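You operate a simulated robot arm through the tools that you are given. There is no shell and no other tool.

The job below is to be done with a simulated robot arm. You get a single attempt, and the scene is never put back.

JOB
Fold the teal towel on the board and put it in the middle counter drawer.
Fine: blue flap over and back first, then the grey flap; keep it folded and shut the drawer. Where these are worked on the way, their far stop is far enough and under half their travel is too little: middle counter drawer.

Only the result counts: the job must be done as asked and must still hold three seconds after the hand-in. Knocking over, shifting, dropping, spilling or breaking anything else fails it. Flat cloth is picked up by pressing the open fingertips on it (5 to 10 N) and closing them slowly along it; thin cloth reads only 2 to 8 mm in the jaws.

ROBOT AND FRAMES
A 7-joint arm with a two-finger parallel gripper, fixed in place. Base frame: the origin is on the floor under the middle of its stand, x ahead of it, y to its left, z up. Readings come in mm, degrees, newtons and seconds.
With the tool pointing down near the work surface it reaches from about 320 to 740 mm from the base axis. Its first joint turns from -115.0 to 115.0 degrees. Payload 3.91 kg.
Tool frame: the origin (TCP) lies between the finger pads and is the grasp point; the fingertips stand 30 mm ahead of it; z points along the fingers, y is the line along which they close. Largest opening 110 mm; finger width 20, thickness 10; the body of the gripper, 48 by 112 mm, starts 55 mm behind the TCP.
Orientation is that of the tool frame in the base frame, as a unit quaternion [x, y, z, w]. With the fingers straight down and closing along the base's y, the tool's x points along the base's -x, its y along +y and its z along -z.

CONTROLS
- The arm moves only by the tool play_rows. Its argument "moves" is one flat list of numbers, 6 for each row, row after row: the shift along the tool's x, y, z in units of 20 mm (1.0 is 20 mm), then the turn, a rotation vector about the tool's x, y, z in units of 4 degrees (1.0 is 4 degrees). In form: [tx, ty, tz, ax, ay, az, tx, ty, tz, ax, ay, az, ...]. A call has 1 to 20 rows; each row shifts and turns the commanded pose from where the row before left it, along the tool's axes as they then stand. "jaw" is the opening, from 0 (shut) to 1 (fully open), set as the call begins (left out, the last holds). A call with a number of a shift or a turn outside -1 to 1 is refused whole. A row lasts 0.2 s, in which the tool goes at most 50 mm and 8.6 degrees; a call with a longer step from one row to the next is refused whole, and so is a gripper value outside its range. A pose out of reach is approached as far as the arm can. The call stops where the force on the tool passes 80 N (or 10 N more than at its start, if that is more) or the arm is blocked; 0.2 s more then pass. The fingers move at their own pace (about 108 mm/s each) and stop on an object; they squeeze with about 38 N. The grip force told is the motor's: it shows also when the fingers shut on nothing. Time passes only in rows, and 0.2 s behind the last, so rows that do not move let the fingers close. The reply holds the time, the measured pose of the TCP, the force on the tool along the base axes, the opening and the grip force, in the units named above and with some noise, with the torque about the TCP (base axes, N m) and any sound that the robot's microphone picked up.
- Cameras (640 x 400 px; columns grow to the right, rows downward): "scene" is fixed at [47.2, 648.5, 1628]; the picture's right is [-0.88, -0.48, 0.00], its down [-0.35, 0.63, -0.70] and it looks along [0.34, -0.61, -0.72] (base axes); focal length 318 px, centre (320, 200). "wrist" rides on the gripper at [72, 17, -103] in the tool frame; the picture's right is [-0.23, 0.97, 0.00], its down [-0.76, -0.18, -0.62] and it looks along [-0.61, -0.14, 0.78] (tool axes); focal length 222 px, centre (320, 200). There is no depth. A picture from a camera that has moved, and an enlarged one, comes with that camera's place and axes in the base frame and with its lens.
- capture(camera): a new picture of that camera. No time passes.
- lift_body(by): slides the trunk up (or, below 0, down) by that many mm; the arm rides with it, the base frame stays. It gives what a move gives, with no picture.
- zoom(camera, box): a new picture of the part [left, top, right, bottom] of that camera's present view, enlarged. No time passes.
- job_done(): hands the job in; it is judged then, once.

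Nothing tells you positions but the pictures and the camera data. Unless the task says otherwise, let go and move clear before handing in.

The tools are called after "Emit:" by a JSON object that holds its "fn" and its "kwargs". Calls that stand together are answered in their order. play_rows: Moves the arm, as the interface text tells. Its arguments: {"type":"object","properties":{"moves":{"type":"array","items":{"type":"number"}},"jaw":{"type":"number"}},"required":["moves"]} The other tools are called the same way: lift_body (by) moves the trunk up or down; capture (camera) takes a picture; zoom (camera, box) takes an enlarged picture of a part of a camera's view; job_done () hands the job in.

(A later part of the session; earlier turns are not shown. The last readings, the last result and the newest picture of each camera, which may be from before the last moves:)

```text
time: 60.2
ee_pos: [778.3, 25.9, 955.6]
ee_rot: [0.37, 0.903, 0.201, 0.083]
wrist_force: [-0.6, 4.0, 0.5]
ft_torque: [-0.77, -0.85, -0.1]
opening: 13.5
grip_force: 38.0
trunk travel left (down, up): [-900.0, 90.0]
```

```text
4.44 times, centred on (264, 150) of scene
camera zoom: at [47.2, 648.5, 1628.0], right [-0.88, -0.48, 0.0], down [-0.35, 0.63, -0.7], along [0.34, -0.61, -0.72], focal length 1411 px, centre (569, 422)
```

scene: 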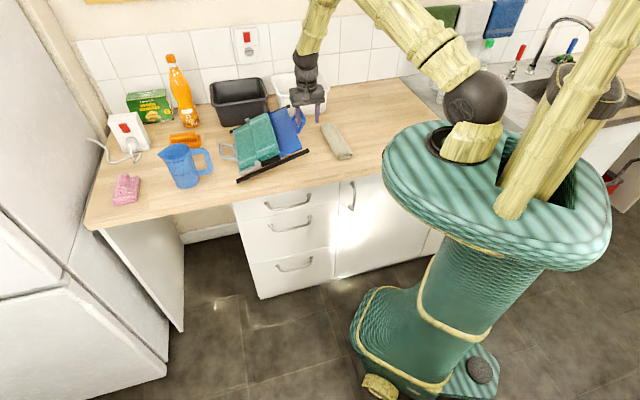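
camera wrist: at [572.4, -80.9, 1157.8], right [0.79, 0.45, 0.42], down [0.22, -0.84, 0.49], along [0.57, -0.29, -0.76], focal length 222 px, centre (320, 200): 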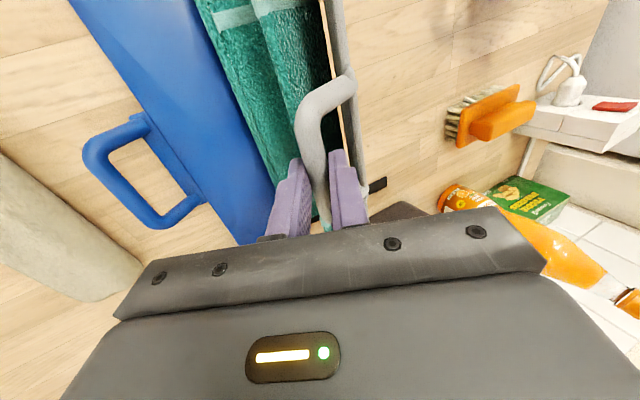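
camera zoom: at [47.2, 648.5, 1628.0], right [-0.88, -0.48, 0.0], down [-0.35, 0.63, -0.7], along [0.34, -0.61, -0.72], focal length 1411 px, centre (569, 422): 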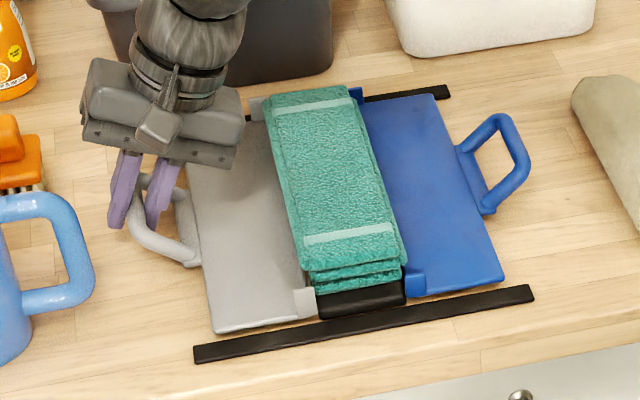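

Slight overshoot (~3.5 mm); I'll pull back a touch.

Emit:
{"fn": "play_rows", "kwargs": {"moves": [0, -0.113, -0.053, 0, 0, 0, 0, -0.113, -0.053, 0, 0, 0, 0, 0, 0, 0, 0, 0]}}

Emit:
{"fn": "zoom", "kwargs": {"camera": "scene", "box": [200, 105, 328, 195]}}

```text
time: 61.0
ee_pos: [775.2, 15.6, 955.7]
ee_rot: [0.373, 0.902, 0.199, 0.083]
wrist_force: [6.1, 1.4, 4.7]
ft_torque: [0.58, 0.36, 0.13]
opening: 13.6
grip_force: 37.9
trunk travel left (down, up): [-900.0, 90.0]
```

```text
4.44 times, centred on (264, 150) of scene
camera zoom: at [47.2, 648.5, 1628.0], right [-0.88, -0.48, 0.0], down [-0.35, 0.63, -0.7], along [0.34, -0.61, -0.72], focal length 1411 px, centre (569, 422)
```

zoom: 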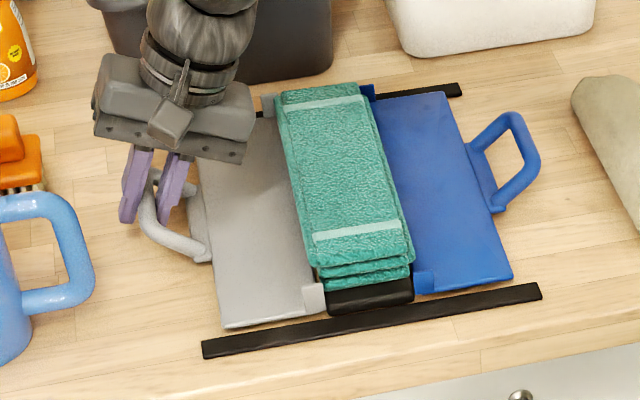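

Emit:
{"fn": "play_rows", "kwargs": {"moves": [0, 0.04, 0.02, 0, 0.05, -0.11, 0, 0.04, 0.02, 0, 0.056, -0.117, 0, 0, 0, 0, 0, 0]}}

Emit:
{"fn": "zoom", "kwargs": {"camera": "scene", "box": [200, 105, 328, 195]}}

```text
time: 61.8
ee_pos: [775.5, 15.3, 955.4]
ee_rot: [0.365, 0.906, 0.201, 0.082]
wrist_force: [0.6, -11.7, 6.0]
ft_torque: [-0.6, -0.4, -0.87]
opening: 13.3
grip_force: 38.1
trunk travel left (down, up): [-900.0, 90.0]
```

```text
4.44 times, centred on (264, 150) of scene
camera zoom: at [47.2, 648.5, 1628.0], right [-0.88, -0.48, 0.0], down [-0.35, 0.63, -0.7], along [0.34, -0.61, -0.72], focal length 1411 px, centre (569, 422)
```

zoom: 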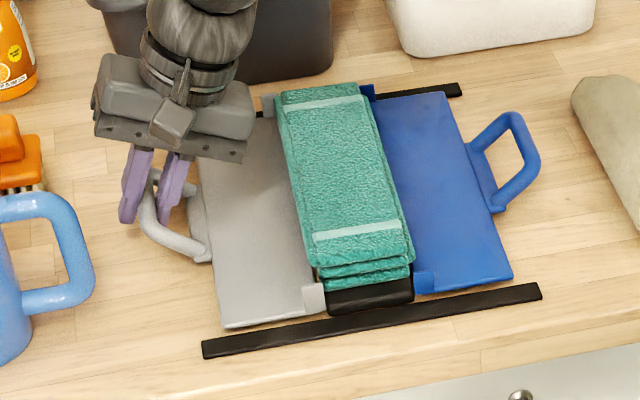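

Emit:
{"fn": "play_rows", "kwargs": {"moves": [0, 0.09, 0.042, 0, 0, 0, 0, 0.09, 0.042, 0, 0, 0, 0, 0, 0, 0, 0, 0]}}

Emit:
{"fn": "zoom", "kwargs": {"camera": "scene", "box": [200, 105, 328, 195]}}

```text
time: 62.6
ee_pos: [779.0, 22.0, 954.7]
ee_rot: [0.363, 0.906, 0.202, 0.079]
wrist_force: [-8.1, -9.1, 1.9]
ft_torque: [0.02, 0.18, -0.02]
opening: 13.0
grip_force: 38.3
trunk travel left (down, up): [-900.0, 90.0]
```

```text
4.44 times, centred on (264, 150) of scene
camera zoom: at [47.2, 648.5, 1628.0], right [-0.88, -0.48, 0.0], down [-0.35, 0.63, -0.7], along [0.34, -0.61, -0.72], focal length 1411 px, centre (569, 422)
```

zoom: 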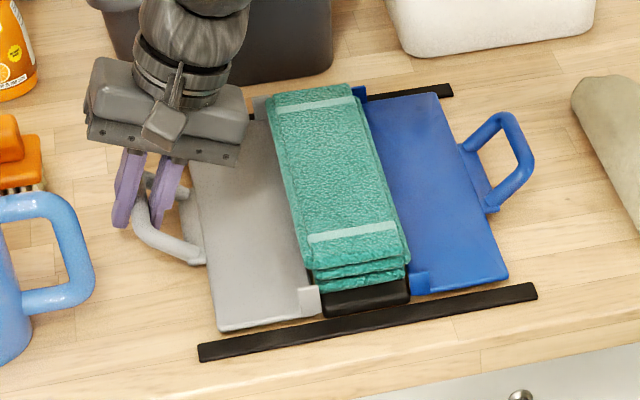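

The rails match their original pixels again (within 1–2 mm). I'll release with a narrow opening and back out along the fingers.

Emit:
{"fn": "play_rows", "kwargs": {"moves": [0, -0.05, -0.02, 0, 0, 0]}}

Emit:
{"fn": "play_rows", "kwargs": {"moves": [0, 0, 0, 0, 0, 0, 0, 0, 0, 0, 0, 0], "jaw": 0.24}}

Emit:
{"fn": "capture", "kwargs": {"camera": "wrist"}}

Emit:
{"fn": "zoom", "kwargs": {"camera": "scene", "box": [200, 105, 328, 195]}}

```text
time: 63.0
ee_pos: [777.5, 22.8, 955.2]
ee_rot: [0.364, 0.906, 0.201, 0.079]
wrist_force: [-6.8, -6.4, 1.7]
ft_torque: [0.28, 0.34, 0.07]
opening: 13.2
grip_force: 38.6
trunk travel left (down, up): [-900.0, 90.0]
```

```text
time: 63.6
ee_pos: [778.4, 21.2, 955.2]
ee_rot: [0.363, 0.906, 0.201, 0.081]
wrist_force: [0.6, -0.4, -0.7]
ft_torque: [-0.02, -0.01, -0.04]
opening: 26.4
grip_force: 0.1
trunk travel left (down, up): [-900.0, 90.0]
```

```text
taken
camera wrist: at [707.3, 49.9, 1056.1], right [0.78, 0.48, 0.41], down [0.26, -0.83, 0.49], along [0.58, -0.27, -0.77], focal length 222 px, centre (320, 200)
```

wrist: 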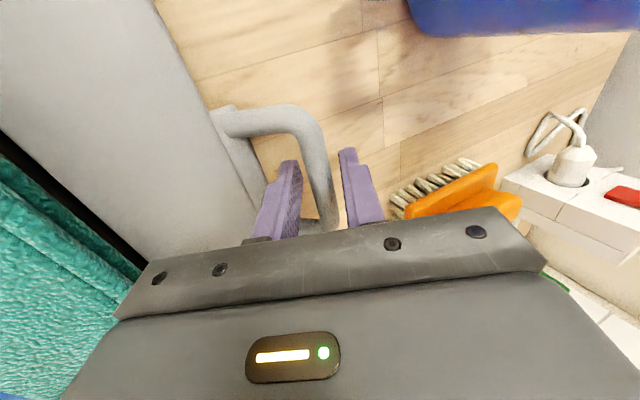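

```text
4.44 times, centred on (264, 150) of scene
camera zoom: at [47.2, 648.5, 1628.0], right [-0.88, -0.48, 0.0], down [-0.35, 0.63, -0.7], along [0.34, -0.61, -0.72], focal length 1411 px, centre (569, 422)
```

zoom: 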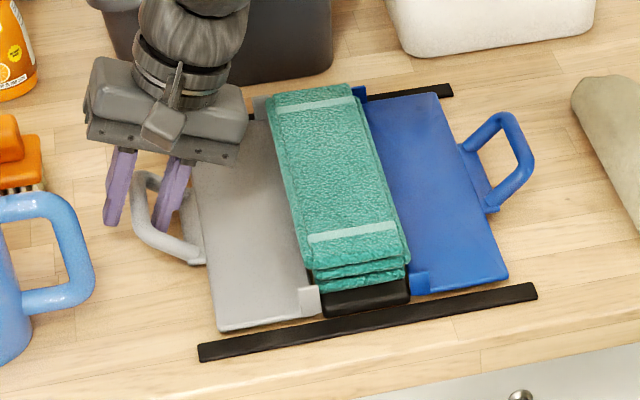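

Free with zero force. Backing out along the finger direction.

Emit:
{"fn": "play_rows", "kwargs": {"moves": [0, 0, -0.5, 0, 0, 0, 0, 0, -0.5, 0, 0, 0]}}

Emit:
{"fn": "play_rows", "kwargs": {"moves": [0, 0, -1, 0, 0, 0, 0, 0, -1, 0, 0, 0, 0, 0, -1, 0, 0, 0, 0, 0, -1, 0, 0, 0]}}

Emit:
{"fn": "zoom", "kwargs": {"camera": "scene", "box": [200, 105, 328, 195]}}

```text
time: 64.2
ee_pos: [773.1, 15.3, 973.4]
ee_rot: [0.364, 0.906, 0.2, 0.082]
wrist_force: [-0.1, 0.2, -0.1]
ft_torque: [-0.01, 0.01, -0.01]
opening: 26.6
grip_force: 0.1
trunk travel left (down, up): [-900.0, 90.0]
```

```text
time: 65.2
ee_pos: [749.4, -10.4, 1045.4]
ee_rot: [0.364, 0.906, 0.201, 0.082]
wrist_force: [0.3, -0.2, 0.6]
ft_torque: [0.0, 0.0, -0.01]
opening: 26.4
grip_force: 0.1
trunk travel left (down, up): [-900.0, 90.0]
```

```text
4.44 times, centred on (264, 150) of scene
camera zoom: at [47.2, 648.5, 1628.0], right [-0.88, -0.48, 0.0], down [-0.35, 0.63, -0.7], along [0.34, -0.61, -0.72], focal length 1411 px, centre (569, 422)
```

zoom: 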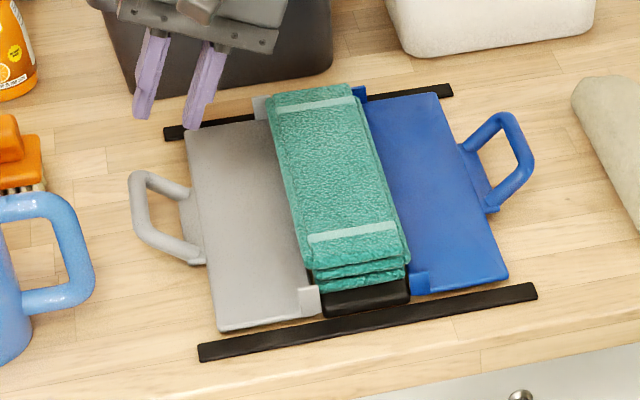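

The towel is neatly folded in three and the board is in place. Next is the drawer: I'll straighten the tool, move out in front of the counter, and turn the tool 90° to suit the horizontal drawer handle.

Emit:
{"fn": "play_rows", "kwargs": {"moves": [0, 0, -0.3, 0.893, 0, 0, 0, 0, -0.3, 0.893, 0, 0, 0, 0, -0.3, 0.893, 0, 0, 0, 0, -0.3, 0.893, 0, 0, 0, 0, 0, 0.893, 0, 0, 0, 0, 0, 0.893, 0, 0, 0, 0, 0, 0.893, 0, 0]}}

Emit:
{"fn": "play_rows", "kwargs": {"moves": [0.97, -0.427, 0, 0, 0, 0, 0.97, -0.427, 0, 0, 0, 0, 0.97, -0.427, 0, 0, 0, 0, 0.97, -0.427, 0, 0, 0, 0, 0.97, -0.427, 0, 0, 0, 0, 0.97, -0.427, 0, 0, 0, 0, 0.97, -0.427, 0, 0, 0, 0, 0.97, -0.427, 0, 0, 0, 0, 0.97, -0.427, 0, 0, 0, 0, 0.97, -0.427, 0, 0, 0, 0, 0.97, -0.427, 0, 0, 0, 0, 0.97, -0.427, 0, 0, 0, 0, 0.97, -0.427, 0, 0, 0, 0, 0.97, -0.427, 0, 0, 0, 0, 0.97, -0.427, 0, 0, 0, 0, 0.97, -0.427, 0, 0, 0, 0]}}

Emit:
{"fn": "capture", "kwargs": {"camera": "wrist"}}

Emit:
{"fn": "capture", "kwargs": {"camera": "scene"}}

```text
time: 66.8
ee_pos: [744.3, -14.5, 1067.3]
ee_rot: [0.373, 0.928, -0.002, 0.0]
wrist_force: [-0.1, -0.2, -0.4]
ft_torque: [0.0, 0.0, 0.01]
opening: 26.1
grip_force: 0.0
trunk travel left (down, up): [-900.0, 90.0]
```

```text
time: 70.2
ee_pos: [426.2, 102.2, 1070.0]
ee_rot: [0.373, 0.928, -0.001, 0.0]
wrist_force: [-0.1, 0.2, 0.5]
ft_torque: [0.0, 0.01, 0.0]
opening: 26.3
grip_force: 0.1
trunk travel left (down, up): [-900.0, 90.0]
```

```text
taken
camera wrist: at [386.6, 163.3, 1172.8], right [0.84, 0.55, 0.0], down [0.43, -0.66, 0.62], along [0.34, -0.52, -0.78], focal length 222 px, centre (320, 200)
```

wrist: 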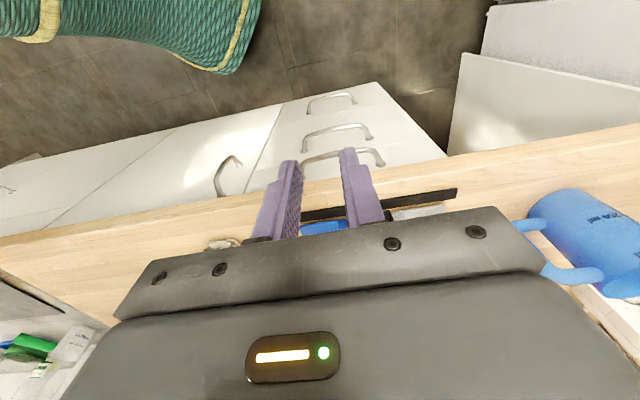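

```text
taken
```

scene: 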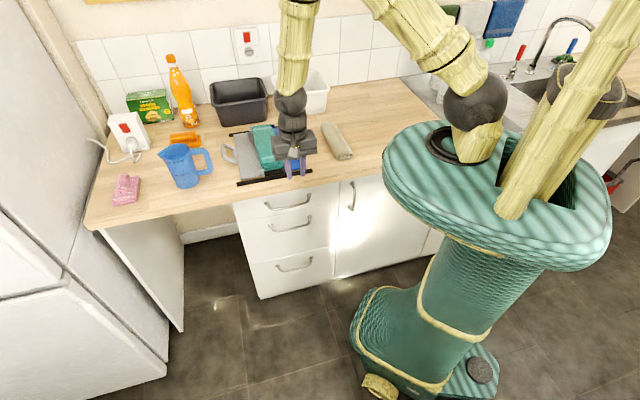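

I can see the three drawer handles from above. I'll zoom to locate the middle handle precisely.

Emit:
{"fn": "zoom", "kwargs": {"camera": "wrist", "box": [250, 80, 410, 180]}}

Emit:
{"fn": "zoom", "kwargs": {"camera": "scene", "box": [230, 180, 342, 250]}}

```text
4.00 times, centred on (330, 130) of wrist
camera zoom: at [386.6, 163.3, 1172.8], right [0.84, 0.55, 0.0], down [0.43, -0.66, 0.62], along [0.34, -0.52, -0.78], focal length 888 px, centre (280, 480)
```

zoom: 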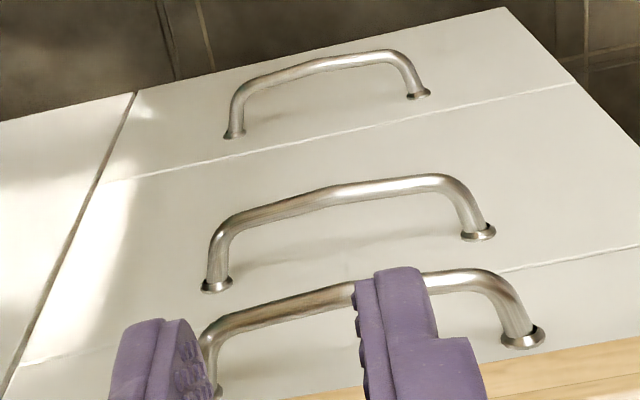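

```text
5.71 times, centred on (286, 215) of scene
camera zoom: at [47.2, 648.5, 1628.0], right [-0.88, -0.48, 0.0], down [-0.35, 0.63, -0.7], along [0.34, -0.61, -0.72], focal length 1815 px, centre (514, 114)
```

zoom: 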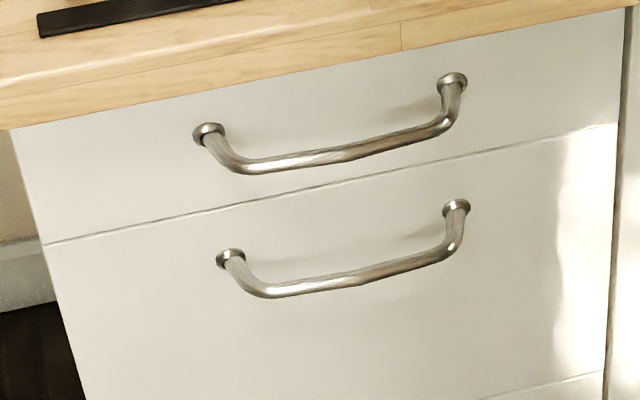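

The middle handle's bar is at about w≈390, o≈-335, z≈678. I'll turn the tool so the fingers can close around that horizontal bar: yaw 88°, then tilt 60° toward the drawer front.

Emit:
{"fn": "play_rows", "kwargs": {"moves": [0, 0, 0, 0, 0, -1, 0, 0, 0, 0, 0, -1, 0, 0, 0, 0, 0, -1, 0, 0, 0, 0, 0, -1, 0, 0, 0, 0, 0, -1, 0, 0, 0, 0, 0, -1, 0, 0, 0, 0, 0, -1, 0, 0, 0, 0, 0, -1, 0, 0, 0, 0, 0, -1, 0, 0, 0, 0, 0, -1, 0, 0, 0, 0, 0, -1, 0, 0, 0, 0, 0, -1, 0, 0, 0, 0, 0, -1, 0, 0, 0, 0, 0, -1, 0, 0, 0, 0, 0, -1, 0, 0, 0, 0, 0, -1, 0, 0, 0, 0, 0, -1, 0, 0, 0, 0, 0, -1, 0, 0, 0, 0, 0, -1, 0, 0, 0, 0, 0, -1]}}

Emit:
{"fn": "play_rows", "kwargs": {"moves": [0, 0, 0, 0, 0, -1, 0, 0, 0, 0, 0, -1, 0, 0, 0, 1, 0, 0, 0, 0, 0, 1, 0, 0, 0, 0, 0, 1, 0, 0, 0, 0, 0, 1, 0, 0, 0, 0, 0, 1, 0, 0, 0, 0, 0, 1, 0, 0, 0, 0, 0, 1, 0, 0, 0, 0, 0, 1, 0, 0, 0, 0, 0, 1, 0, 0, 0, 0, 0, 1, 0, 0, 0, 0, 0, 1, 0, 0, 0, 0, 0, 1, 0, 0, 0, 0, 0, 1, 0, 0, 0, 0, 0, 1, 0, 0, 0, 0, 0, 1, 0, 0]}}

Emit:
{"fn": "capture", "kwargs": {"camera": "scene"}}

Emit:
{"fn": "capture", "kwargs": {"camera": "wrist"}}

```text
time: 74.4
ee_pos: [425.2, 101.7, 1068.5]
ee_rot: [-0.311, 0.95, 0.0, 0.0]
wrist_force: [0.2, 0.3, 1.0]
ft_torque: [0.03, -0.02, 0.02]
opening: 26.4
grip_force: 0.0
trunk travel left (down, up): [-900.0, 90.0]
```

```text
time: 78.0
ee_pos: [426.3, 101.2, 1069.6]
ee_rot: [-0.325, 0.802, -0.464, 0.189]
wrist_force: [0.2, -0.8, 0.1]
ft_torque: [-0.02, -0.01, 0.03]
opening: 26.8
grip_force: 0.1
trunk travel left (down, up): [-900.0, 90.0]
```

```text
taken
```

scene: 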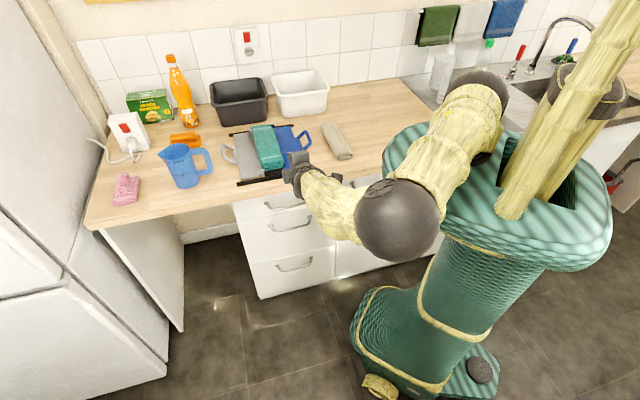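

```text
taken
camera wrist: at [305.7, 120.4, 1105.7], right [-0.17, 0.51, -0.84], down [0.23, 0.85, 0.47], along [0.96, -0.11, -0.27], focal length 222 px, centre (320, 200)
```

wrist: 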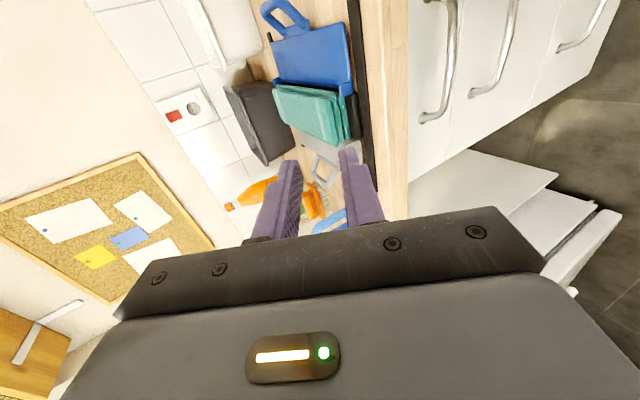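

The arm has reached the tilted orientation. Now I'll lower the trunk in steps toward the drawer height, watching for contact.

Emit:
{"fn": "lift_body", "kwargs": {"by": -120}}

Emit:
{"fn": "capture", "kwargs": {"camera": "scene"}}

```text
time: 79.5
ee_pos: [426.0, 101.8, 947.6]
ee_rot: [-0.327, 0.802, -0.463, 0.188]
wrist_force: [0.3, 0.0, 0.5]
ft_torque: [-0.01, 0.01, 0.0]
opening: 26.4
grip_force: 0.0
trunk travel left (down, up): [-780.0, 210.0]
```

```text
taken
```

scene: 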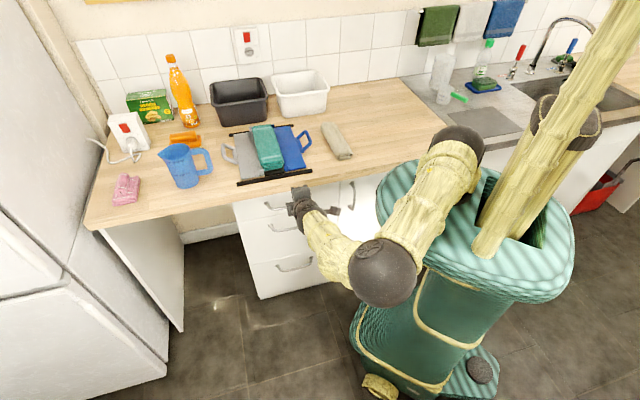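

Emit:
{"fn": "lift_body", "kwargs": {"by": -60}}

Emit:
{"fn": "lift_body", "kwargs": {"by": -60}}

Emit:
{"fn": "capture", "kwargs": {"camera": "scene"}}

```text
time: 80.5
ee_pos: [426.2, 101.8, 888.4]
ee_rot: [-0.326, 0.802, -0.464, 0.187]
wrist_force: [-0.5, -1.2, -0.6]
ft_torque: [0.02, 0.03, 0.02]
opening: 26.3
grip_force: 0.1
trunk travel left (down, up): [-720.0, 270.0]
```

```text
time: 81.5
ee_pos: [424.7, 101.3, 828.2]
ee_rot: [-0.325, 0.803, -0.463, 0.188]
wrist_force: [0.3, -0.1, -1.5]
ft_torque: [-0.01, 0.01, 0.01]
opening: 26.4
grip_force: 0.0
trunk travel left (down, up): [-660.0, 330.0]
```

```text
taken
```

scene: 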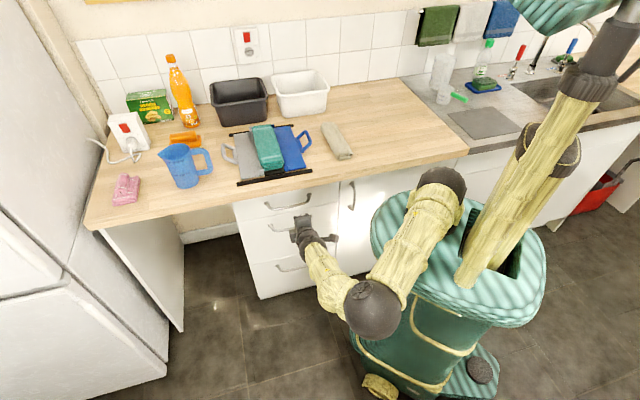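

Emit:
{"fn": "lift_body", "kwargs": {"by": -70}}

Emit:
{"fn": "lift_body", "kwargs": {"by": -50}}

Emit:
{"fn": "capture", "kwargs": {"camera": "scene"}}

Emit:
{"fn": "capture", "kwargs": {"camera": "wrist"}}

```text
time: 82.6
ee_pos: [426.9, 101.6, 758.0]
ee_rot: [-0.326, 0.802, -0.463, 0.188]
wrist_force: [-0.2, 0.3, -0.1]
ft_torque: [0.0, 0.01, 0.01]
opening: 26.1
grip_force: 0.1
trunk travel left (down, up): [-590.0, 400.0]
```

```text
time: 83.5
ee_pos: [426.0, 102.0, 707.9]
ee_rot: [-0.326, 0.802, -0.464, 0.188]
wrist_force: [-0.8, 0.0, 1.0]
ft_torque: [0.0, 0.01, 0.0]
opening: 26.3
grip_force: 0.0
trunk travel left (down, up): [-540.0, 450.0]
```

```text
taken
```

scene: 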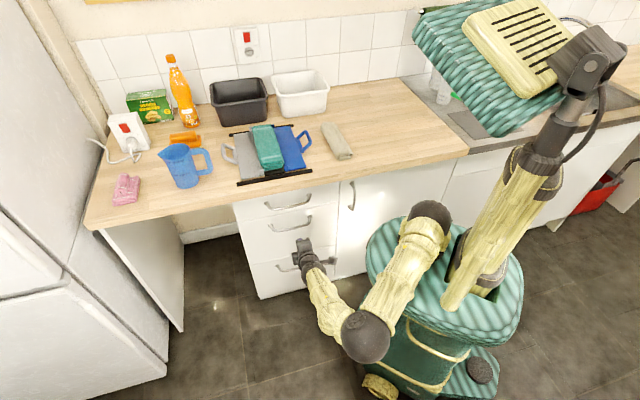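

```text
taken
camera wrist: at [305.8, 119.9, 745.6], right [-0.18, 0.51, -0.84], down [0.23, 0.85, 0.47], along [0.96, -0.11, -0.27], focal length 222 px, centre (320, 200)
```

wrist: 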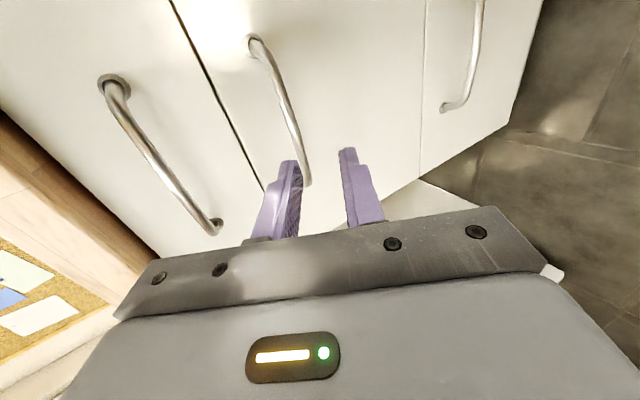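

I'm in front of the middle drawer; its handle bar is at z≈678, o≈-335. I'll align with it and advance halfway, then check.

Emit:
{"fn": "play_rows", "kwargs": {"moves": [-0.142, -0.493, 0.8, 0, 0, 0, -0.142, -0.493, 0.8, 0, 0, 0, -0.142, -0.493, 0.8, 0, 0, 0], "jaw": 0.33}}

Emit:
{"fn": "capture", "kwargs": {"camera": "wrist"}}

Emit:
{"fn": "zoom", "kwargs": {"camera": "scene", "box": [240, 190, 352, 270]}}

```text
time: 84.3
ee_pos: [471.5, 66.5, 710.1]
ee_rot: [-0.326, 0.802, -0.463, 0.188]
wrist_force: [1.0, -0.3, -0.1]
ft_torque: [0.05, 0.0, 0.0]
opening: 36.0
grip_force: 0.2
trunk travel left (down, up): [-540.0, 450.0]
```

```text
taken
camera wrist: at [351.0, 85.2, 747.7], right [-0.18, 0.51, -0.84], down [0.23, 0.85, 0.47], along [0.96, -0.11, -0.27], focal length 222 px, centre (320, 200)
```

wrist: 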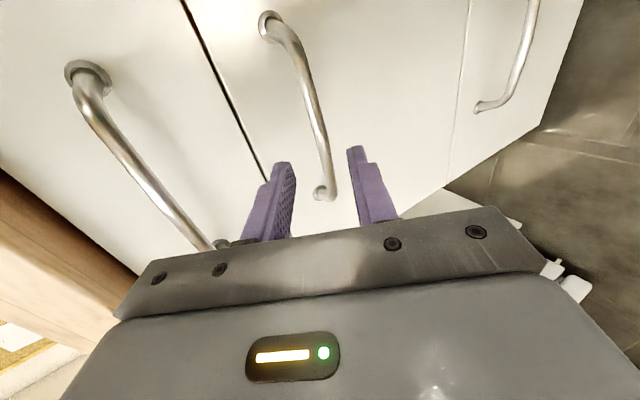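

```text
5.00 times, centred on (296, 230) of scene
camera zoom: at [47.2, 648.5, 1628.0], right [-0.88, -0.48, 0.0], down [-0.35, 0.63, -0.7], along [0.34, -0.61, -0.72], focal length 1588 px, centre (440, 50)
```

zoom: 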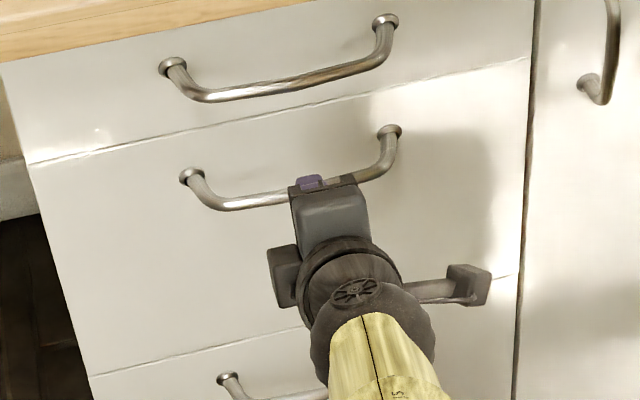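

The fingers are lined up with the bar passing between them. Advancing ~47 mm along the fingers.

Emit:
{"fn": "play_rows", "kwargs": {"moves": [0, 0.02, 0.6, 0, 0, 0, 0, 0.02, 0.6, 0, 0, 0, 0, 0.02, 0.6, 0, 0, 0, 0, 0, 0.5, 0, 0, 0]}}

Emit:
{"fn": "capture", "kwargs": {"camera": "wrist"}}

Emit:
{"fn": "zoom", "kwargs": {"camera": "scene", "box": [260, 205, 332, 250]}}

```text
time: 85.3
ee_pos: [499.0, 39.2, 686.1]
ee_rot: [-0.326, 0.803, -0.463, 0.187]
wrist_force: [0.1, 0.2, 0.1]
ft_torque: [-0.01, -0.02, -0.03]
opening: 36.3
grip_force: 0.1
trunk travel left (down, up): [-540.0, 450.0]
```

```text
taken
camera wrist: at [378.6, 56.6, 723.1], right [-0.18, 0.51, -0.84], down [0.23, 0.85, 0.47], along [0.96, -0.11, -0.27], focal length 222 px, centre (320, 200)
```

wrist: 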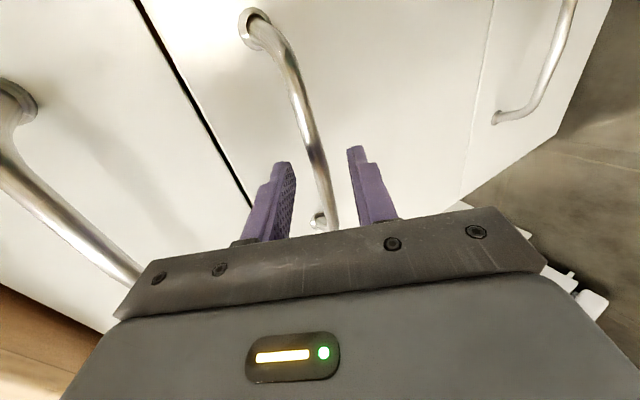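

```text
8.89 times, centred on (296, 228) of scene
camera zoom: at [47.2, 648.5, 1628.0], right [-0.88, -0.48, 0.0], down [-0.35, 0.63, -0.7], along [0.34, -0.61, -0.72], focal length 2823 px, centre (533, -44)
```

zoom: 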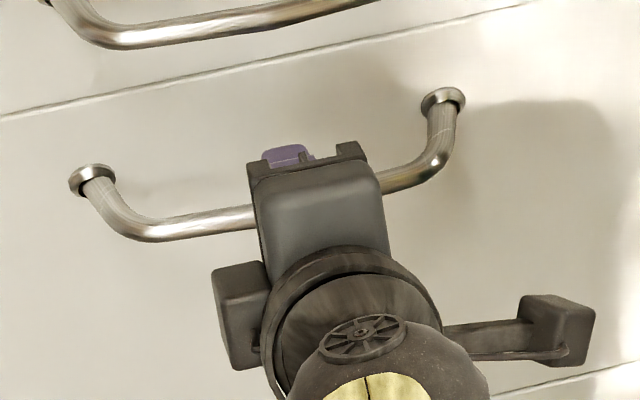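

The bar runs between the fingertips. Closing on it.

Emit:
{"fn": "play_rows", "kwargs": {"moves": [0, 0, 0, 0, 0, 0], "jaw": 0.2}}

Emit:
{"fn": "play_rows", "kwargs": {"moves": [0, 0, 0, 0, 0, 0, 0, 0, 0, 0, 0, 0], "jaw": 0}}

Emit:
{"fn": "capture", "kwargs": {"camera": "wrist"}}

```text
time: 85.7
ee_pos: [498.3, 39.0, 685.2]
ee_rot: [-0.326, 0.802, -0.463, 0.189]
wrist_force: [1.5, 0.8, 1.2]
ft_torque: [0.0, 0.01, 0.0]
opening: 22.0
grip_force: 0.2
trunk travel left (down, up): [-540.0, 450.0]
```

```text
time: 86.3
ee_pos: [498.1, 38.0, 687.1]
ee_rot: [-0.326, 0.802, -0.463, 0.188]
wrist_force: [1.7, -1.0, 4.0]
ft_torque: [-0.1, -0.11, -0.16]
opening: 11.5
grip_force: 45.2
trunk travel left (down, up): [-540.0, 450.0]
```

```text
taken
camera wrist: at [378.7, 56.8, 723.4], right [-0.18, 0.51, -0.84], down [0.23, 0.85, 0.47], along [0.96, -0.11, -0.27], focal length 222 px, centre (320, 200)
```

wrist: 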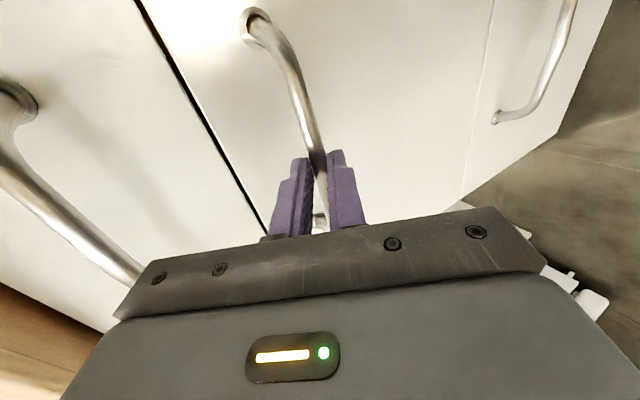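

The handle bar is gripped (11.5 mm). Pulling the drawer outward, slowly at first.

Emit:
{"fn": "play_rows", "kwargs": {"moves": [0, 0.25, -0.433, 0, 0, 0, 0, 0.25, -0.433, 0, 0, 0, 0, 0.25, -0.433, 0, 0, 0]}}

Emit:
{"fn": "zoom", "kwargs": {"camera": "scene", "box": [220, 170, 380, 270]}}

```text
time: 87.1
ee_pos: [476.2, 60.3, 686.1]
ee_rot: [-0.326, 0.802, -0.464, 0.188]
wrist_force: [-1.1, 0.1, 7.6]
ft_torque: [-0.12, -0.19, -0.06]
opening: 11.1
grip_force: 44.9
trunk travel left (down, up): [-540.0, 450.0]
```

```text
4.00 times, centred on (300, 220) of scene
camera zoom: at [47.2, 648.5, 1628.0], right [-0.88, -0.48, 0.0], down [-0.35, 0.63, -0.7], along [0.34, -0.61, -0.72], focal length 1270 px, centre (400, 120)
```

zoom: 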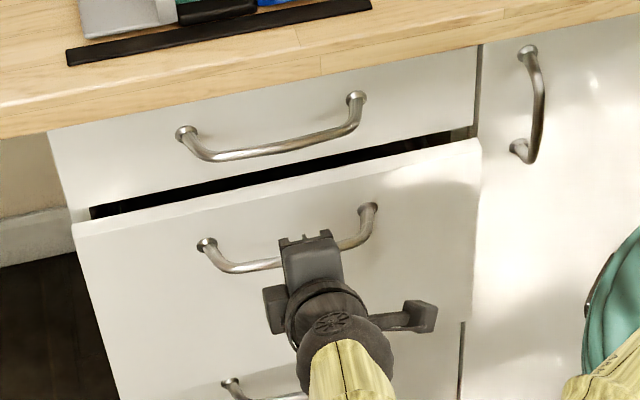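

The drawer is moving. Pulling on.

Emit:
{"fn": "play_rows", "kwargs": {"moves": [0, 0.4, -0.693, 0, 0, 0, 0, 0.4, -0.693, 0, 0, 0, 0, 0.4, -0.693, 0, 0, 0, 0, 0.4, -0.693, 0, 0, 0, 0, 0.4, -0.693, 0, 0, 0, 0, 0.4, -0.693, 0, 0, 0]}}

Emit:
{"fn": "play_rows", "kwargs": {"moves": [0, 0.4, -0.693, 0, 0, 0, 0, 0.4, -0.693, 0, 0, 0, 0, 0.4, -0.693, 0, 0, 0, 0, 0.4, -0.693, 0, 0, 0, 0, 0.4, -0.693, 0, 0, 0, 0, 0.4, -0.693, 0, 0, 0]}}

Emit:
{"fn": "capture", "kwargs": {"camera": "scene"}}

```text
time: 88.5
ee_pos: [407.8, 129.7, 686.4]
ee_rot: [-0.325, 0.803, -0.463, 0.186]
wrist_force: [-15.9, -13.7, -12.5]
ft_torque: [0.0, 0.28, -0.57]
opening: 11.2
grip_force: 45.2
trunk travel left (down, up): [-540.0, 450.0]
```

```text
time: 89.9
ee_pos: [340.2, 197.4, 686.5]
ee_rot: [-0.326, 0.802, -0.464, 0.187]
wrist_force: [-26.1, -24.3, -14.4]
ft_torque: [0.22, 0.21, -0.25]
opening: 11.3
grip_force: 45.1
trunk travel left (down, up): [-540.0, 450.0]
```

```text
taken
```

scene: 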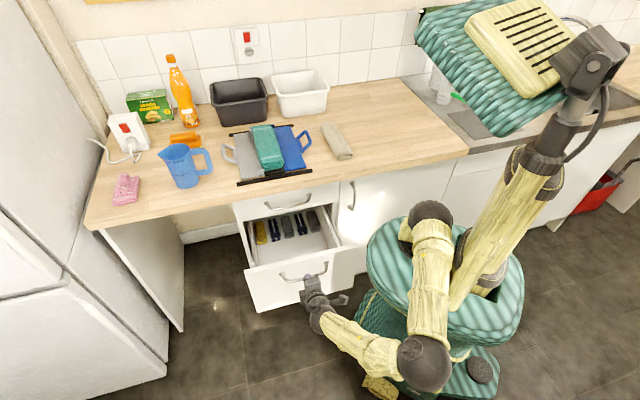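

The drawer is half open, but a sideways force builds up because the true slide direction is exactly 45°. I'll correct the drift and keep pulling until the stop.

Emit:
{"fn": "play_rows", "kwargs": {"moves": [0.09, 0.3, -0.52, 0, 0, 0, 0.09, 0.3, -0.52, 0, 0, 0, 0.02, 0.35, -0.606, 0, 0, 0, 0.02, 0.35, -0.606, 0, 0, 0]}}

Emit:
{"fn": "zoom", "kwargs": {"camera": "scene", "box": [220, 170, 380, 320]}}

```text
time: 90.9
ee_pos: [321.9, 218.6, 685.9]
ee_rot: [-0.304, 0.807, -0.473, 0.179]
wrist_force: [13.5, 14.1, 3.0]
ft_torque: [0.21, -0.22, 1.94]
opening: 11.5
grip_force: 44.9
trunk travel left (down, up): [-540.0, 450.0]
```

```text
2.67 times, centred on (300, 245) of scene
camera zoom: at [47.2, 648.5, 1628.0], right [-0.88, -0.48, 0.0], down [-0.35, 0.63, -0.7], along [0.34, -0.61, -0.72], focal length 847 px, centre (373, 80)
```

zoom: 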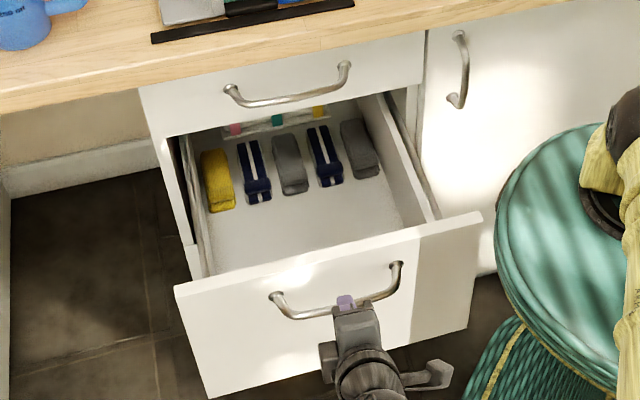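

The drawer is about 250 mm open (items lie at the back, the front half is free), but the arm is at a posture limit in this tilted orientation. I'll ease back the command slightly, then pivot the tool more upright about the bar so I can pull farther.

Emit:
{"fn": "play_rows", "kwargs": {"moves": [-0.02, -0.3, 0.52, 0, 0, 0, -0.02, -0.3, 0.52, 0, 0, 0]}}

```text
time: 91.5
ee_pos: [325.0, 211.2, 685.7]
ee_rot: [-0.32, 0.804, -0.466, 0.186]
wrist_force: [18.0, 15.3, 3.0]
ft_torque: [-0.27, 0.01, -0.32]
opening: 11.5
grip_force: 45.0
trunk travel left (down, up): [-540.0, 450.0]
```

Emit:
{"fn": "play_rows", "kwargs": {"moves": [-0.1, -0.05, 0, -1, 0, 0, 0, -0.05, 0, -1, 0, 0, 0, -0.05, 0, -1, 0, 0, 0, -0.05, 0, -1, 0, 0]}}

Emit:
{"fn": "play_rows", "kwargs": {"moves": [0, -0.05, 0, -1, 0, 0, 0, -0.05, 0, -1, 0, 0, 0, -0.05, 0, -1, 0, 0, 0, -0.05, 0, -1, 0, 0]}}

Emit:
{"fn": "capture", "kwargs": {"camera": "scene"}}

```text
time: 92.5
ee_pos: [323.9, 213.6, 691.8]
ee_rot: [-0.347, 0.86, -0.347, 0.141]
wrist_force: [-1.0, -2.4, 41.0]
ft_torque: [-1.24, 0.02, -0.65]
opening: 11.9
grip_force: 45.0
trunk travel left (down, up): [-540.0, 450.0]
```

```text
time: 93.5
ee_pos: [326.3, 212.0, 694.1]
ee_rot: [-0.364, 0.9, -0.223, 0.091]
wrist_force: [-4.4, -6.9, 42.9]
ft_torque: [-0.73, -0.09, -0.27]
opening: 11.4
grip_force: 44.6
trunk travel left (down, up): [-540.0, 450.0]
```

```text
taken
```

scene: 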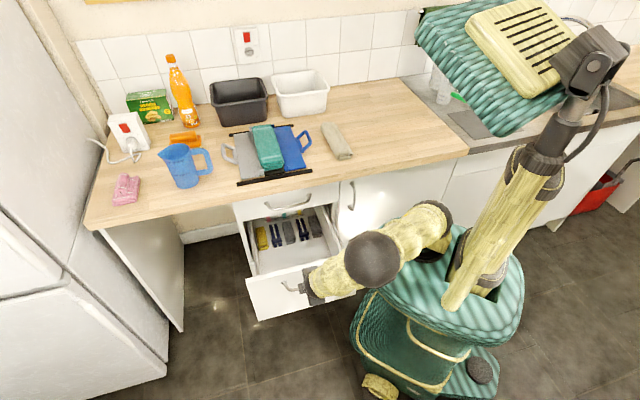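

Emit:
{"fn": "play_rows", "kwargs": {"moves": [0, -0.14, -0.265, 0, 0, 0, 0, 0, 0, 0, 0, 0]}}

Emit:
{"fn": "play_rows", "kwargs": {"moves": [0.011, 0.6, -0.315, 0, 0, 0, 0.011, 0.6, -0.315, 0, 0, 0, 0.011, 0.6, -0.315, 0, 0, 0]}}

Emit:
{"fn": "zoom", "kwargs": {"camera": "scene", "box": [220, 170, 380, 320]}}

```text
time: 94.1
ee_pos: [325.6, 214.6, 694.8]
ee_rot: [-0.366, 0.899, -0.225, 0.088]
wrist_force: [-10.9, -7.3, -46.9]
ft_torque: [0.2, 0.52, -0.59]
opening: 11.3
grip_force: 45.4
trunk travel left (down, up): [-540.0, 450.0]
```

```text
time: 94.9
ee_pos: [296.6, 243.2, 697.1]
ee_rot: [-0.366, 0.899, -0.225, 0.09]
wrist_force: [-13.0, -11.4, -42.6]
ft_torque: [0.28, 0.42, -0.55]
opening: 11.8
grip_force: 44.9
trunk travel left (down, up): [-540.0, 450.0]
```

```text
2.67 times, centred on (300, 245) of scene
camera zoom: at [47.2, 648.5, 1628.0], right [-0.88, -0.48, 0.0], down [-0.35, 0.63, -0.7], along [0.34, -0.61, -0.72], focal length 847 px, centre (373, 80)
```

zoom: 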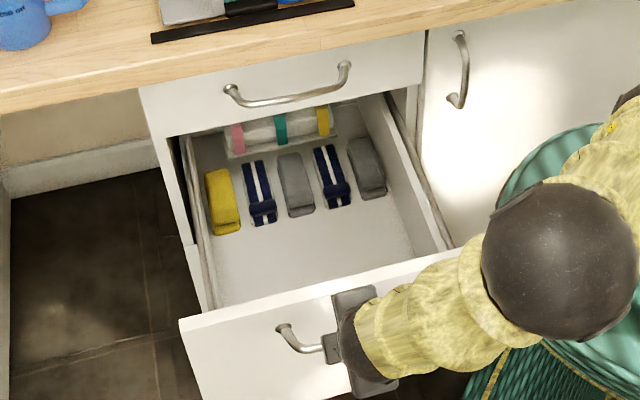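

Opened ~295 mm now. I'll relax the vertical preload and pull a little more to see if the stop is near.

Emit:
{"fn": "play_rows", "kwargs": {"moves": [0, 0.07, 0.13, 0, 0, 0, 0.011, 0.6, -0.315, 0, 0, 0, 0.011, 0.6, -0.315, 0, 0, 0]}}

Emit:
{"fn": "play_rows", "kwargs": {"moves": [0.011, 0.6, -0.315, 0, 0, 0, 0.011, 0.6, -0.315, 0, 0, 0]}}

Emit:
{"fn": "capture", "kwargs": {"camera": "scene"}}

```text
time: 95.7
ee_pos: [278.4, 261.6, 696.0]
ee_rot: [-0.364, 0.899, -0.223, 0.092]
wrist_force: [-8.4, -5.9, 25.0]
ft_torque: [-0.86, 0.37, -0.79]
opening: 11.7
grip_force: 44.8
trunk travel left (down, up): [-540.0, 450.0]
```

```text
time: 96.3
ee_pos: [257.7, 281.0, 698.7]
ee_rot: [-0.364, 0.9, -0.223, 0.094]
wrist_force: [-3.1, -1.5, 47.2]
ft_torque: [-0.35, -0.6, -0.27]
opening: 11.7
grip_force: 45.4
trunk travel left (down, up): [-540.0, 450.0]
```

```text
taken
```

scene: 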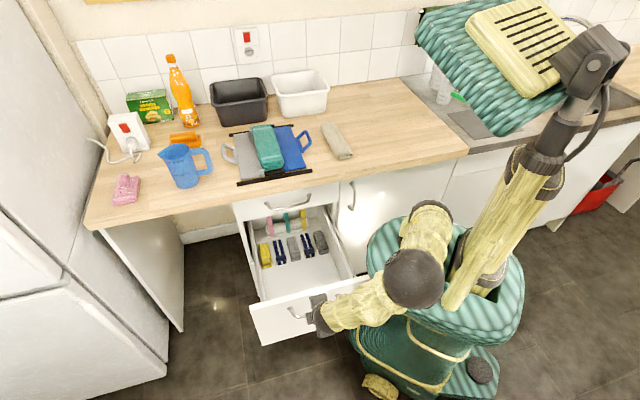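

The drawer is ~350 mm open with plenty of free floor in front of the stored items. I'll release the handle and back away upward.

Emit:
{"fn": "play_rows", "kwargs": {"moves": [0, -0.05, -0.1, 0, 0, 0]}}

Emit:
{"fn": "play_rows", "kwargs": {"moves": [0, 0, 0, 0, 0, 0, 0, 0, 0, 0, 0, 0], "jaw": 0.28}}

Emit:
{"fn": "play_rows", "kwargs": {"moves": [0, 0, -0.5, 0, 0, 0, 0, 0, -0.5, 0, 0, 0]}}

```text
time: 96.7
ee_pos: [258.1, 280.1, 696.7]
ee_rot: [-0.365, 0.899, -0.223, 0.093]
wrist_force: [1.4, 0.0, 20.0]
ft_torque: [0.73, -1.2, 0.22]
opening: 11.9
grip_force: 44.7
trunk travel left (down, up): [-540.0, 450.0]
```

```text
time: 97.3
ee_pos: [258.8, 280.0, 697.6]
ee_rot: [-0.365, 0.899, -0.224, 0.091]
wrist_force: [0.4, -0.5, -0.3]
ft_torque: [-0.01, 0.01, 0.01]
opening: 30.7
grip_force: 0.0
trunk travel left (down, up): [-540.0, 450.0]
```

```text
time: 97.9
ee_pos: [252.7, 287.8, 715.4]
ee_rot: [-0.364, 0.899, -0.224, 0.091]
wrist_force: [-0.6, 0.0, 0.1]
ft_torque: [0.05, 0.0, 0.04]
opening: 31.0
grip_force: 0.1
trunk travel left (down, up): [-540.0, 450.0]
```

Emit:
{"fn": "play_rows", "kwargs": {"moves": [0, -0.465, -0.885, 0, 0, 0, 0, -0.465, -0.885, 0, 0, 0, 0, -0.465, -0.885, 0, 0, 0, 0, 0, 0, -0.99, 0, 0, 0, 0, 0, -0.99, 0, 0, 0, 0, 0, -0.99, 0, 0, 0, 0, 0, -0.99, 0, 0, 0, 0, 0, -0.99, 0, 0, 0, 0, 0, -0.99, 0, 0, 0, 0, 0, -0.99, 0, 0]}}

Emit:
{"fn": "lift_body", "kwargs": {"by": 200}}

Emit:
{"fn": "lift_body", "kwargs": {"by": 200}}

Emit:
{"fn": "capture", "kwargs": {"camera": "scene"}}

```text
time: 100.1
ee_pos: [252.1, 287.6, 774.8]
ee_rot: [-0.376, 0.927, -0.001, 0.0]
wrist_force: [0.8, 0.6, -0.6]
ft_torque: [-0.01, 0.03, 0.02]
opening: 30.9
grip_force: 0.1
trunk travel left (down, up): [-540.0, 450.0]
```

```text
time: 102.3
ee_pos: [252.1, 287.7, 974.0]
ee_rot: [-0.376, 0.927, -0.002, 0.001]
wrist_force: [1.2, -0.5, -0.1]
ft_torque: [0.01, -0.03, 0.01]
opening: 30.9
grip_force: 0.0
trunk travel left (down, up): [-740.0, 250.0]
```

```text
time: 104.4
ee_pos: [251.4, 287.8, 1173.6]
ee_rot: [-0.376, 0.927, -0.003, 0.001]
wrist_force: [1.0, 0.0, 0.5]
ft_torque: [-0.01, 0.02, -0.03]
opening: 31.1
grip_force: 0.1
trunk travel left (down, up): [-940.0, 50.0]
```

```text
taken
```

scene: 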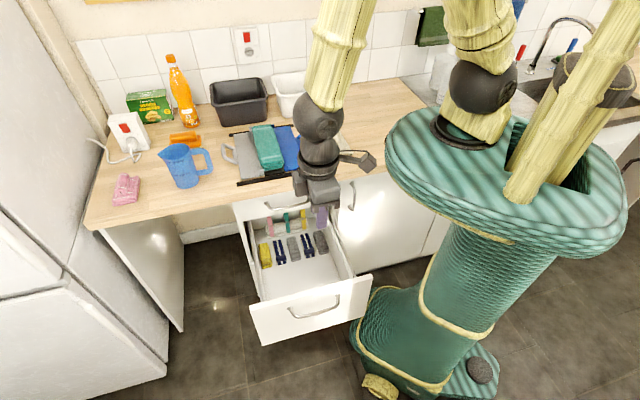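

The drawer stands open and untouched otherwise. Now I'll swing the hand back over the board and turn it to straddle the folded towel.

Emit:
{"fn": "play_rows", "kwargs": {"moves": [-0.075, -1, 0, 0, 0, 0, -0.075, -1, 0, 0, 0, 0, -0.075, -1, 0, 0, 0, 0, -0.075, -1, 0, 0, 0, 0, -0.075, -1, 0, 0, 0, 0, -0.075, -1, 0, 0, 0, 0, -0.075, -1, 0, 0, 0, 0, -0.075, -1, 0, 0, 0, 0, -0.075, -1, 0, 0, 0, 0, -0.075, -1, 0, 0, 0, 0, -0.075, -1, 0, 0, 0, 0, -0.075, -1, 0, 0, 0, 0, -0.075, -1, 0, 0, 0, 0, -0.075, -1, 0, 0, 0, 0, -0.075, -1, 0, 0, 0, 0, -0.075, -1, 0, 0, 0, 0], "jaw": 1}}

Emit:
{"fn": "play_rows", "kwargs": {"moves": [0, 0, 0, 0, 0, 1, 0, 0, 0, 0, 0, 1, 0, 0, 0, 0, 0, 1, 0, 0, 0, 0, 0, 1, 0, 0, 0, 0, 0, 1, 0, 0, 0, 0, 0, 1, 0, 0, 0, 0, 0, 1, 0, 0, 0, 0, 0, 1, 0, 0, 0, 0, 0, 1, 0, 0, 0, 0, 0, 1, 0, 0, 0, 0, 0, 1, 0, 0, 0, 0, 0, 1, 0, 0, 0, 0, 0, 1, 0, 0, 0, 0, 0, 1, 0, 0, 0, 0, 0, 1, 0, 0, 0, 0, 0, 1, 0, 0, 0, 0, 0, 1, 0, 0, 0, 0, 0, 1, 0, 0, 0, 0, 0, 1, 0, 0, 0, 0, 0, 1]}}

Emit:
{"fn": "play_rows", "kwargs": {"moves": [0, 0, 0, 0, 0, 0.77, 0, 0, 0, 0, 0, 0.77, 0, 0, 0, 0, 0, 0.77, -1, 0, 0, 0, 0, 0, -1, 0, 0, 0, 0, 0, -1, 0, 0, 0, 0, 0, -1, 0, 0, 0, 0, 0, -1, 0, 0, 0, 0, 0, -1, 0, 0, 0, 0, 0, -1, 0, 0, 0, 0, 0]}}

Emit:
{"fn": "capture", "kwargs": {"camera": "wrist"}}

Emit:
{"fn": "capture", "kwargs": {"camera": "scene"}}

```text
time: 107.8
ee_pos: [492.4, 73.3, 1175.5]
ee_rot: [-0.376, 0.927, -0.002, 0.0]
wrist_force: [0.5, -0.8, 0.1]
ft_torque: [0.04, 0.03, 0.03]
opening: 109.8
grip_force: 0.1
trunk travel left (down, up): [-940.0, 50.0]
```

```text
time: 112.0
ee_pos: [493.0, 74.7, 1175.9]
ee_rot: [0.308, 0.951, -0.002, 0.001]
wrist_force: [0.3, 0.3, -0.1]
ft_torque: [0.01, 0.0, -0.01]
opening: 110.3
grip_force: 0.0
trunk travel left (down, up): [-940.0, 50.0]
```

```text
time: 114.2
ee_pos: [591.8, -25.6, 1176.2]
ee_rot: [0.383, 0.924, 0.0, 0.001]
wrist_force: [0.0, -0.1, -0.4]
ft_torque: [-0.01, 0.03, 0.0]
opening: 110.1
grip_force: 0.2
trunk travel left (down, up): [-940.0, 50.0]
```

```text
taken
camera wrist: at [553.2, 36.4, 1279.0], right [0.85, 0.53, 0.0], down [0.41, -0.66, 0.63], along [0.33, -0.53, -0.78], focal length 222 px, centre (320, 200)
```

wrist: 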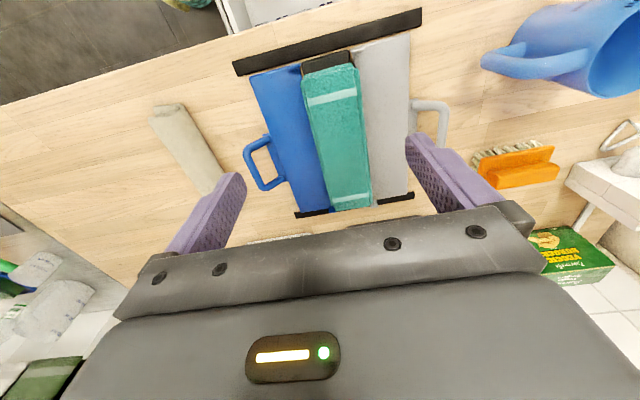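

```text
taken
```

scene: 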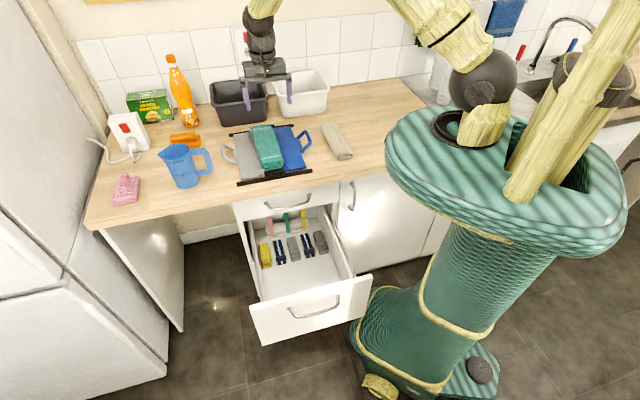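

Emit:
{"fn": "zoom", "kwargs": {"camera": "wrist", "box": [230, 30, 430, 230]}}

Emit:
{"fn": "zoom", "kwargs": {"camera": "scene", "box": [232, 115, 312, 190]}}

Emit:
{"fn": "zoom", "kwargs": {"camera": "scene", "box": [225, 190, 385, 350]}}

```text
2.00 times, centred on (330, 130) of wrist
camera zoom: at [553.2, 36.4, 1279.0], right [0.85, 0.53, 0.0], down [0.41, -0.66, 0.63], along [0.33, -0.53, -0.78], focal length 444 px, centre (300, 340)
```

zoom: 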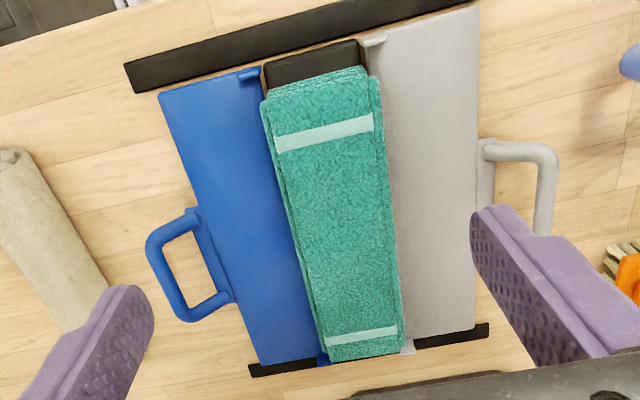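

```text
5.33 times, centred on (272, 152) of scene
camera zoom: at [47.2, 648.5, 1628.0], right [-0.88, -0.48, 0.0], down [-0.35, 0.63, -0.7], along [0.34, -0.61, -0.72], focal length 1694 px, centre (576, 453)
```

zoom: 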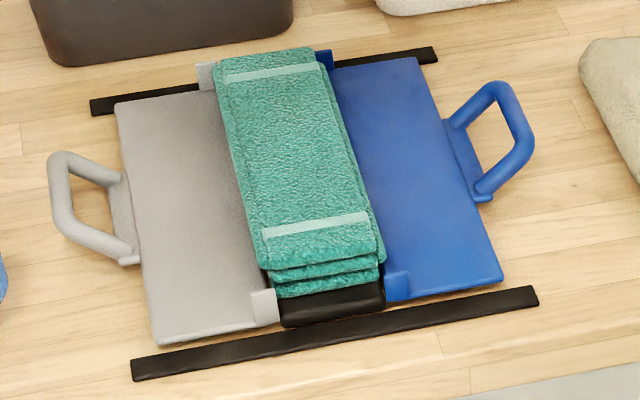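

```text
2.50 times, centred on (305, 270) of scene
camera zoom: at [47.2, 648.5, 1628.0], right [-0.88, -0.48, 0.0], down [-0.35, 0.63, -0.7], along [0.34, -0.61, -0.72], focal length 794 px, centre (358, 25)
```

zoom: 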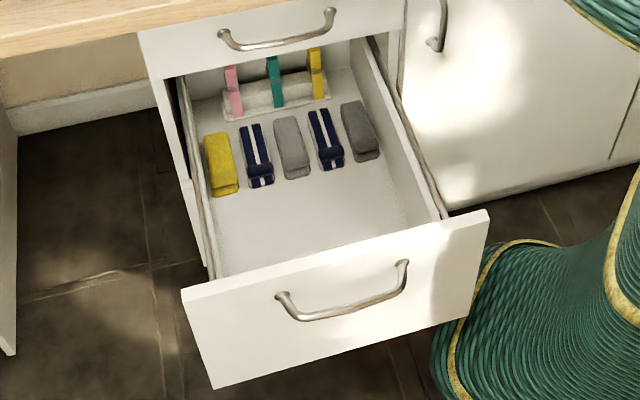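

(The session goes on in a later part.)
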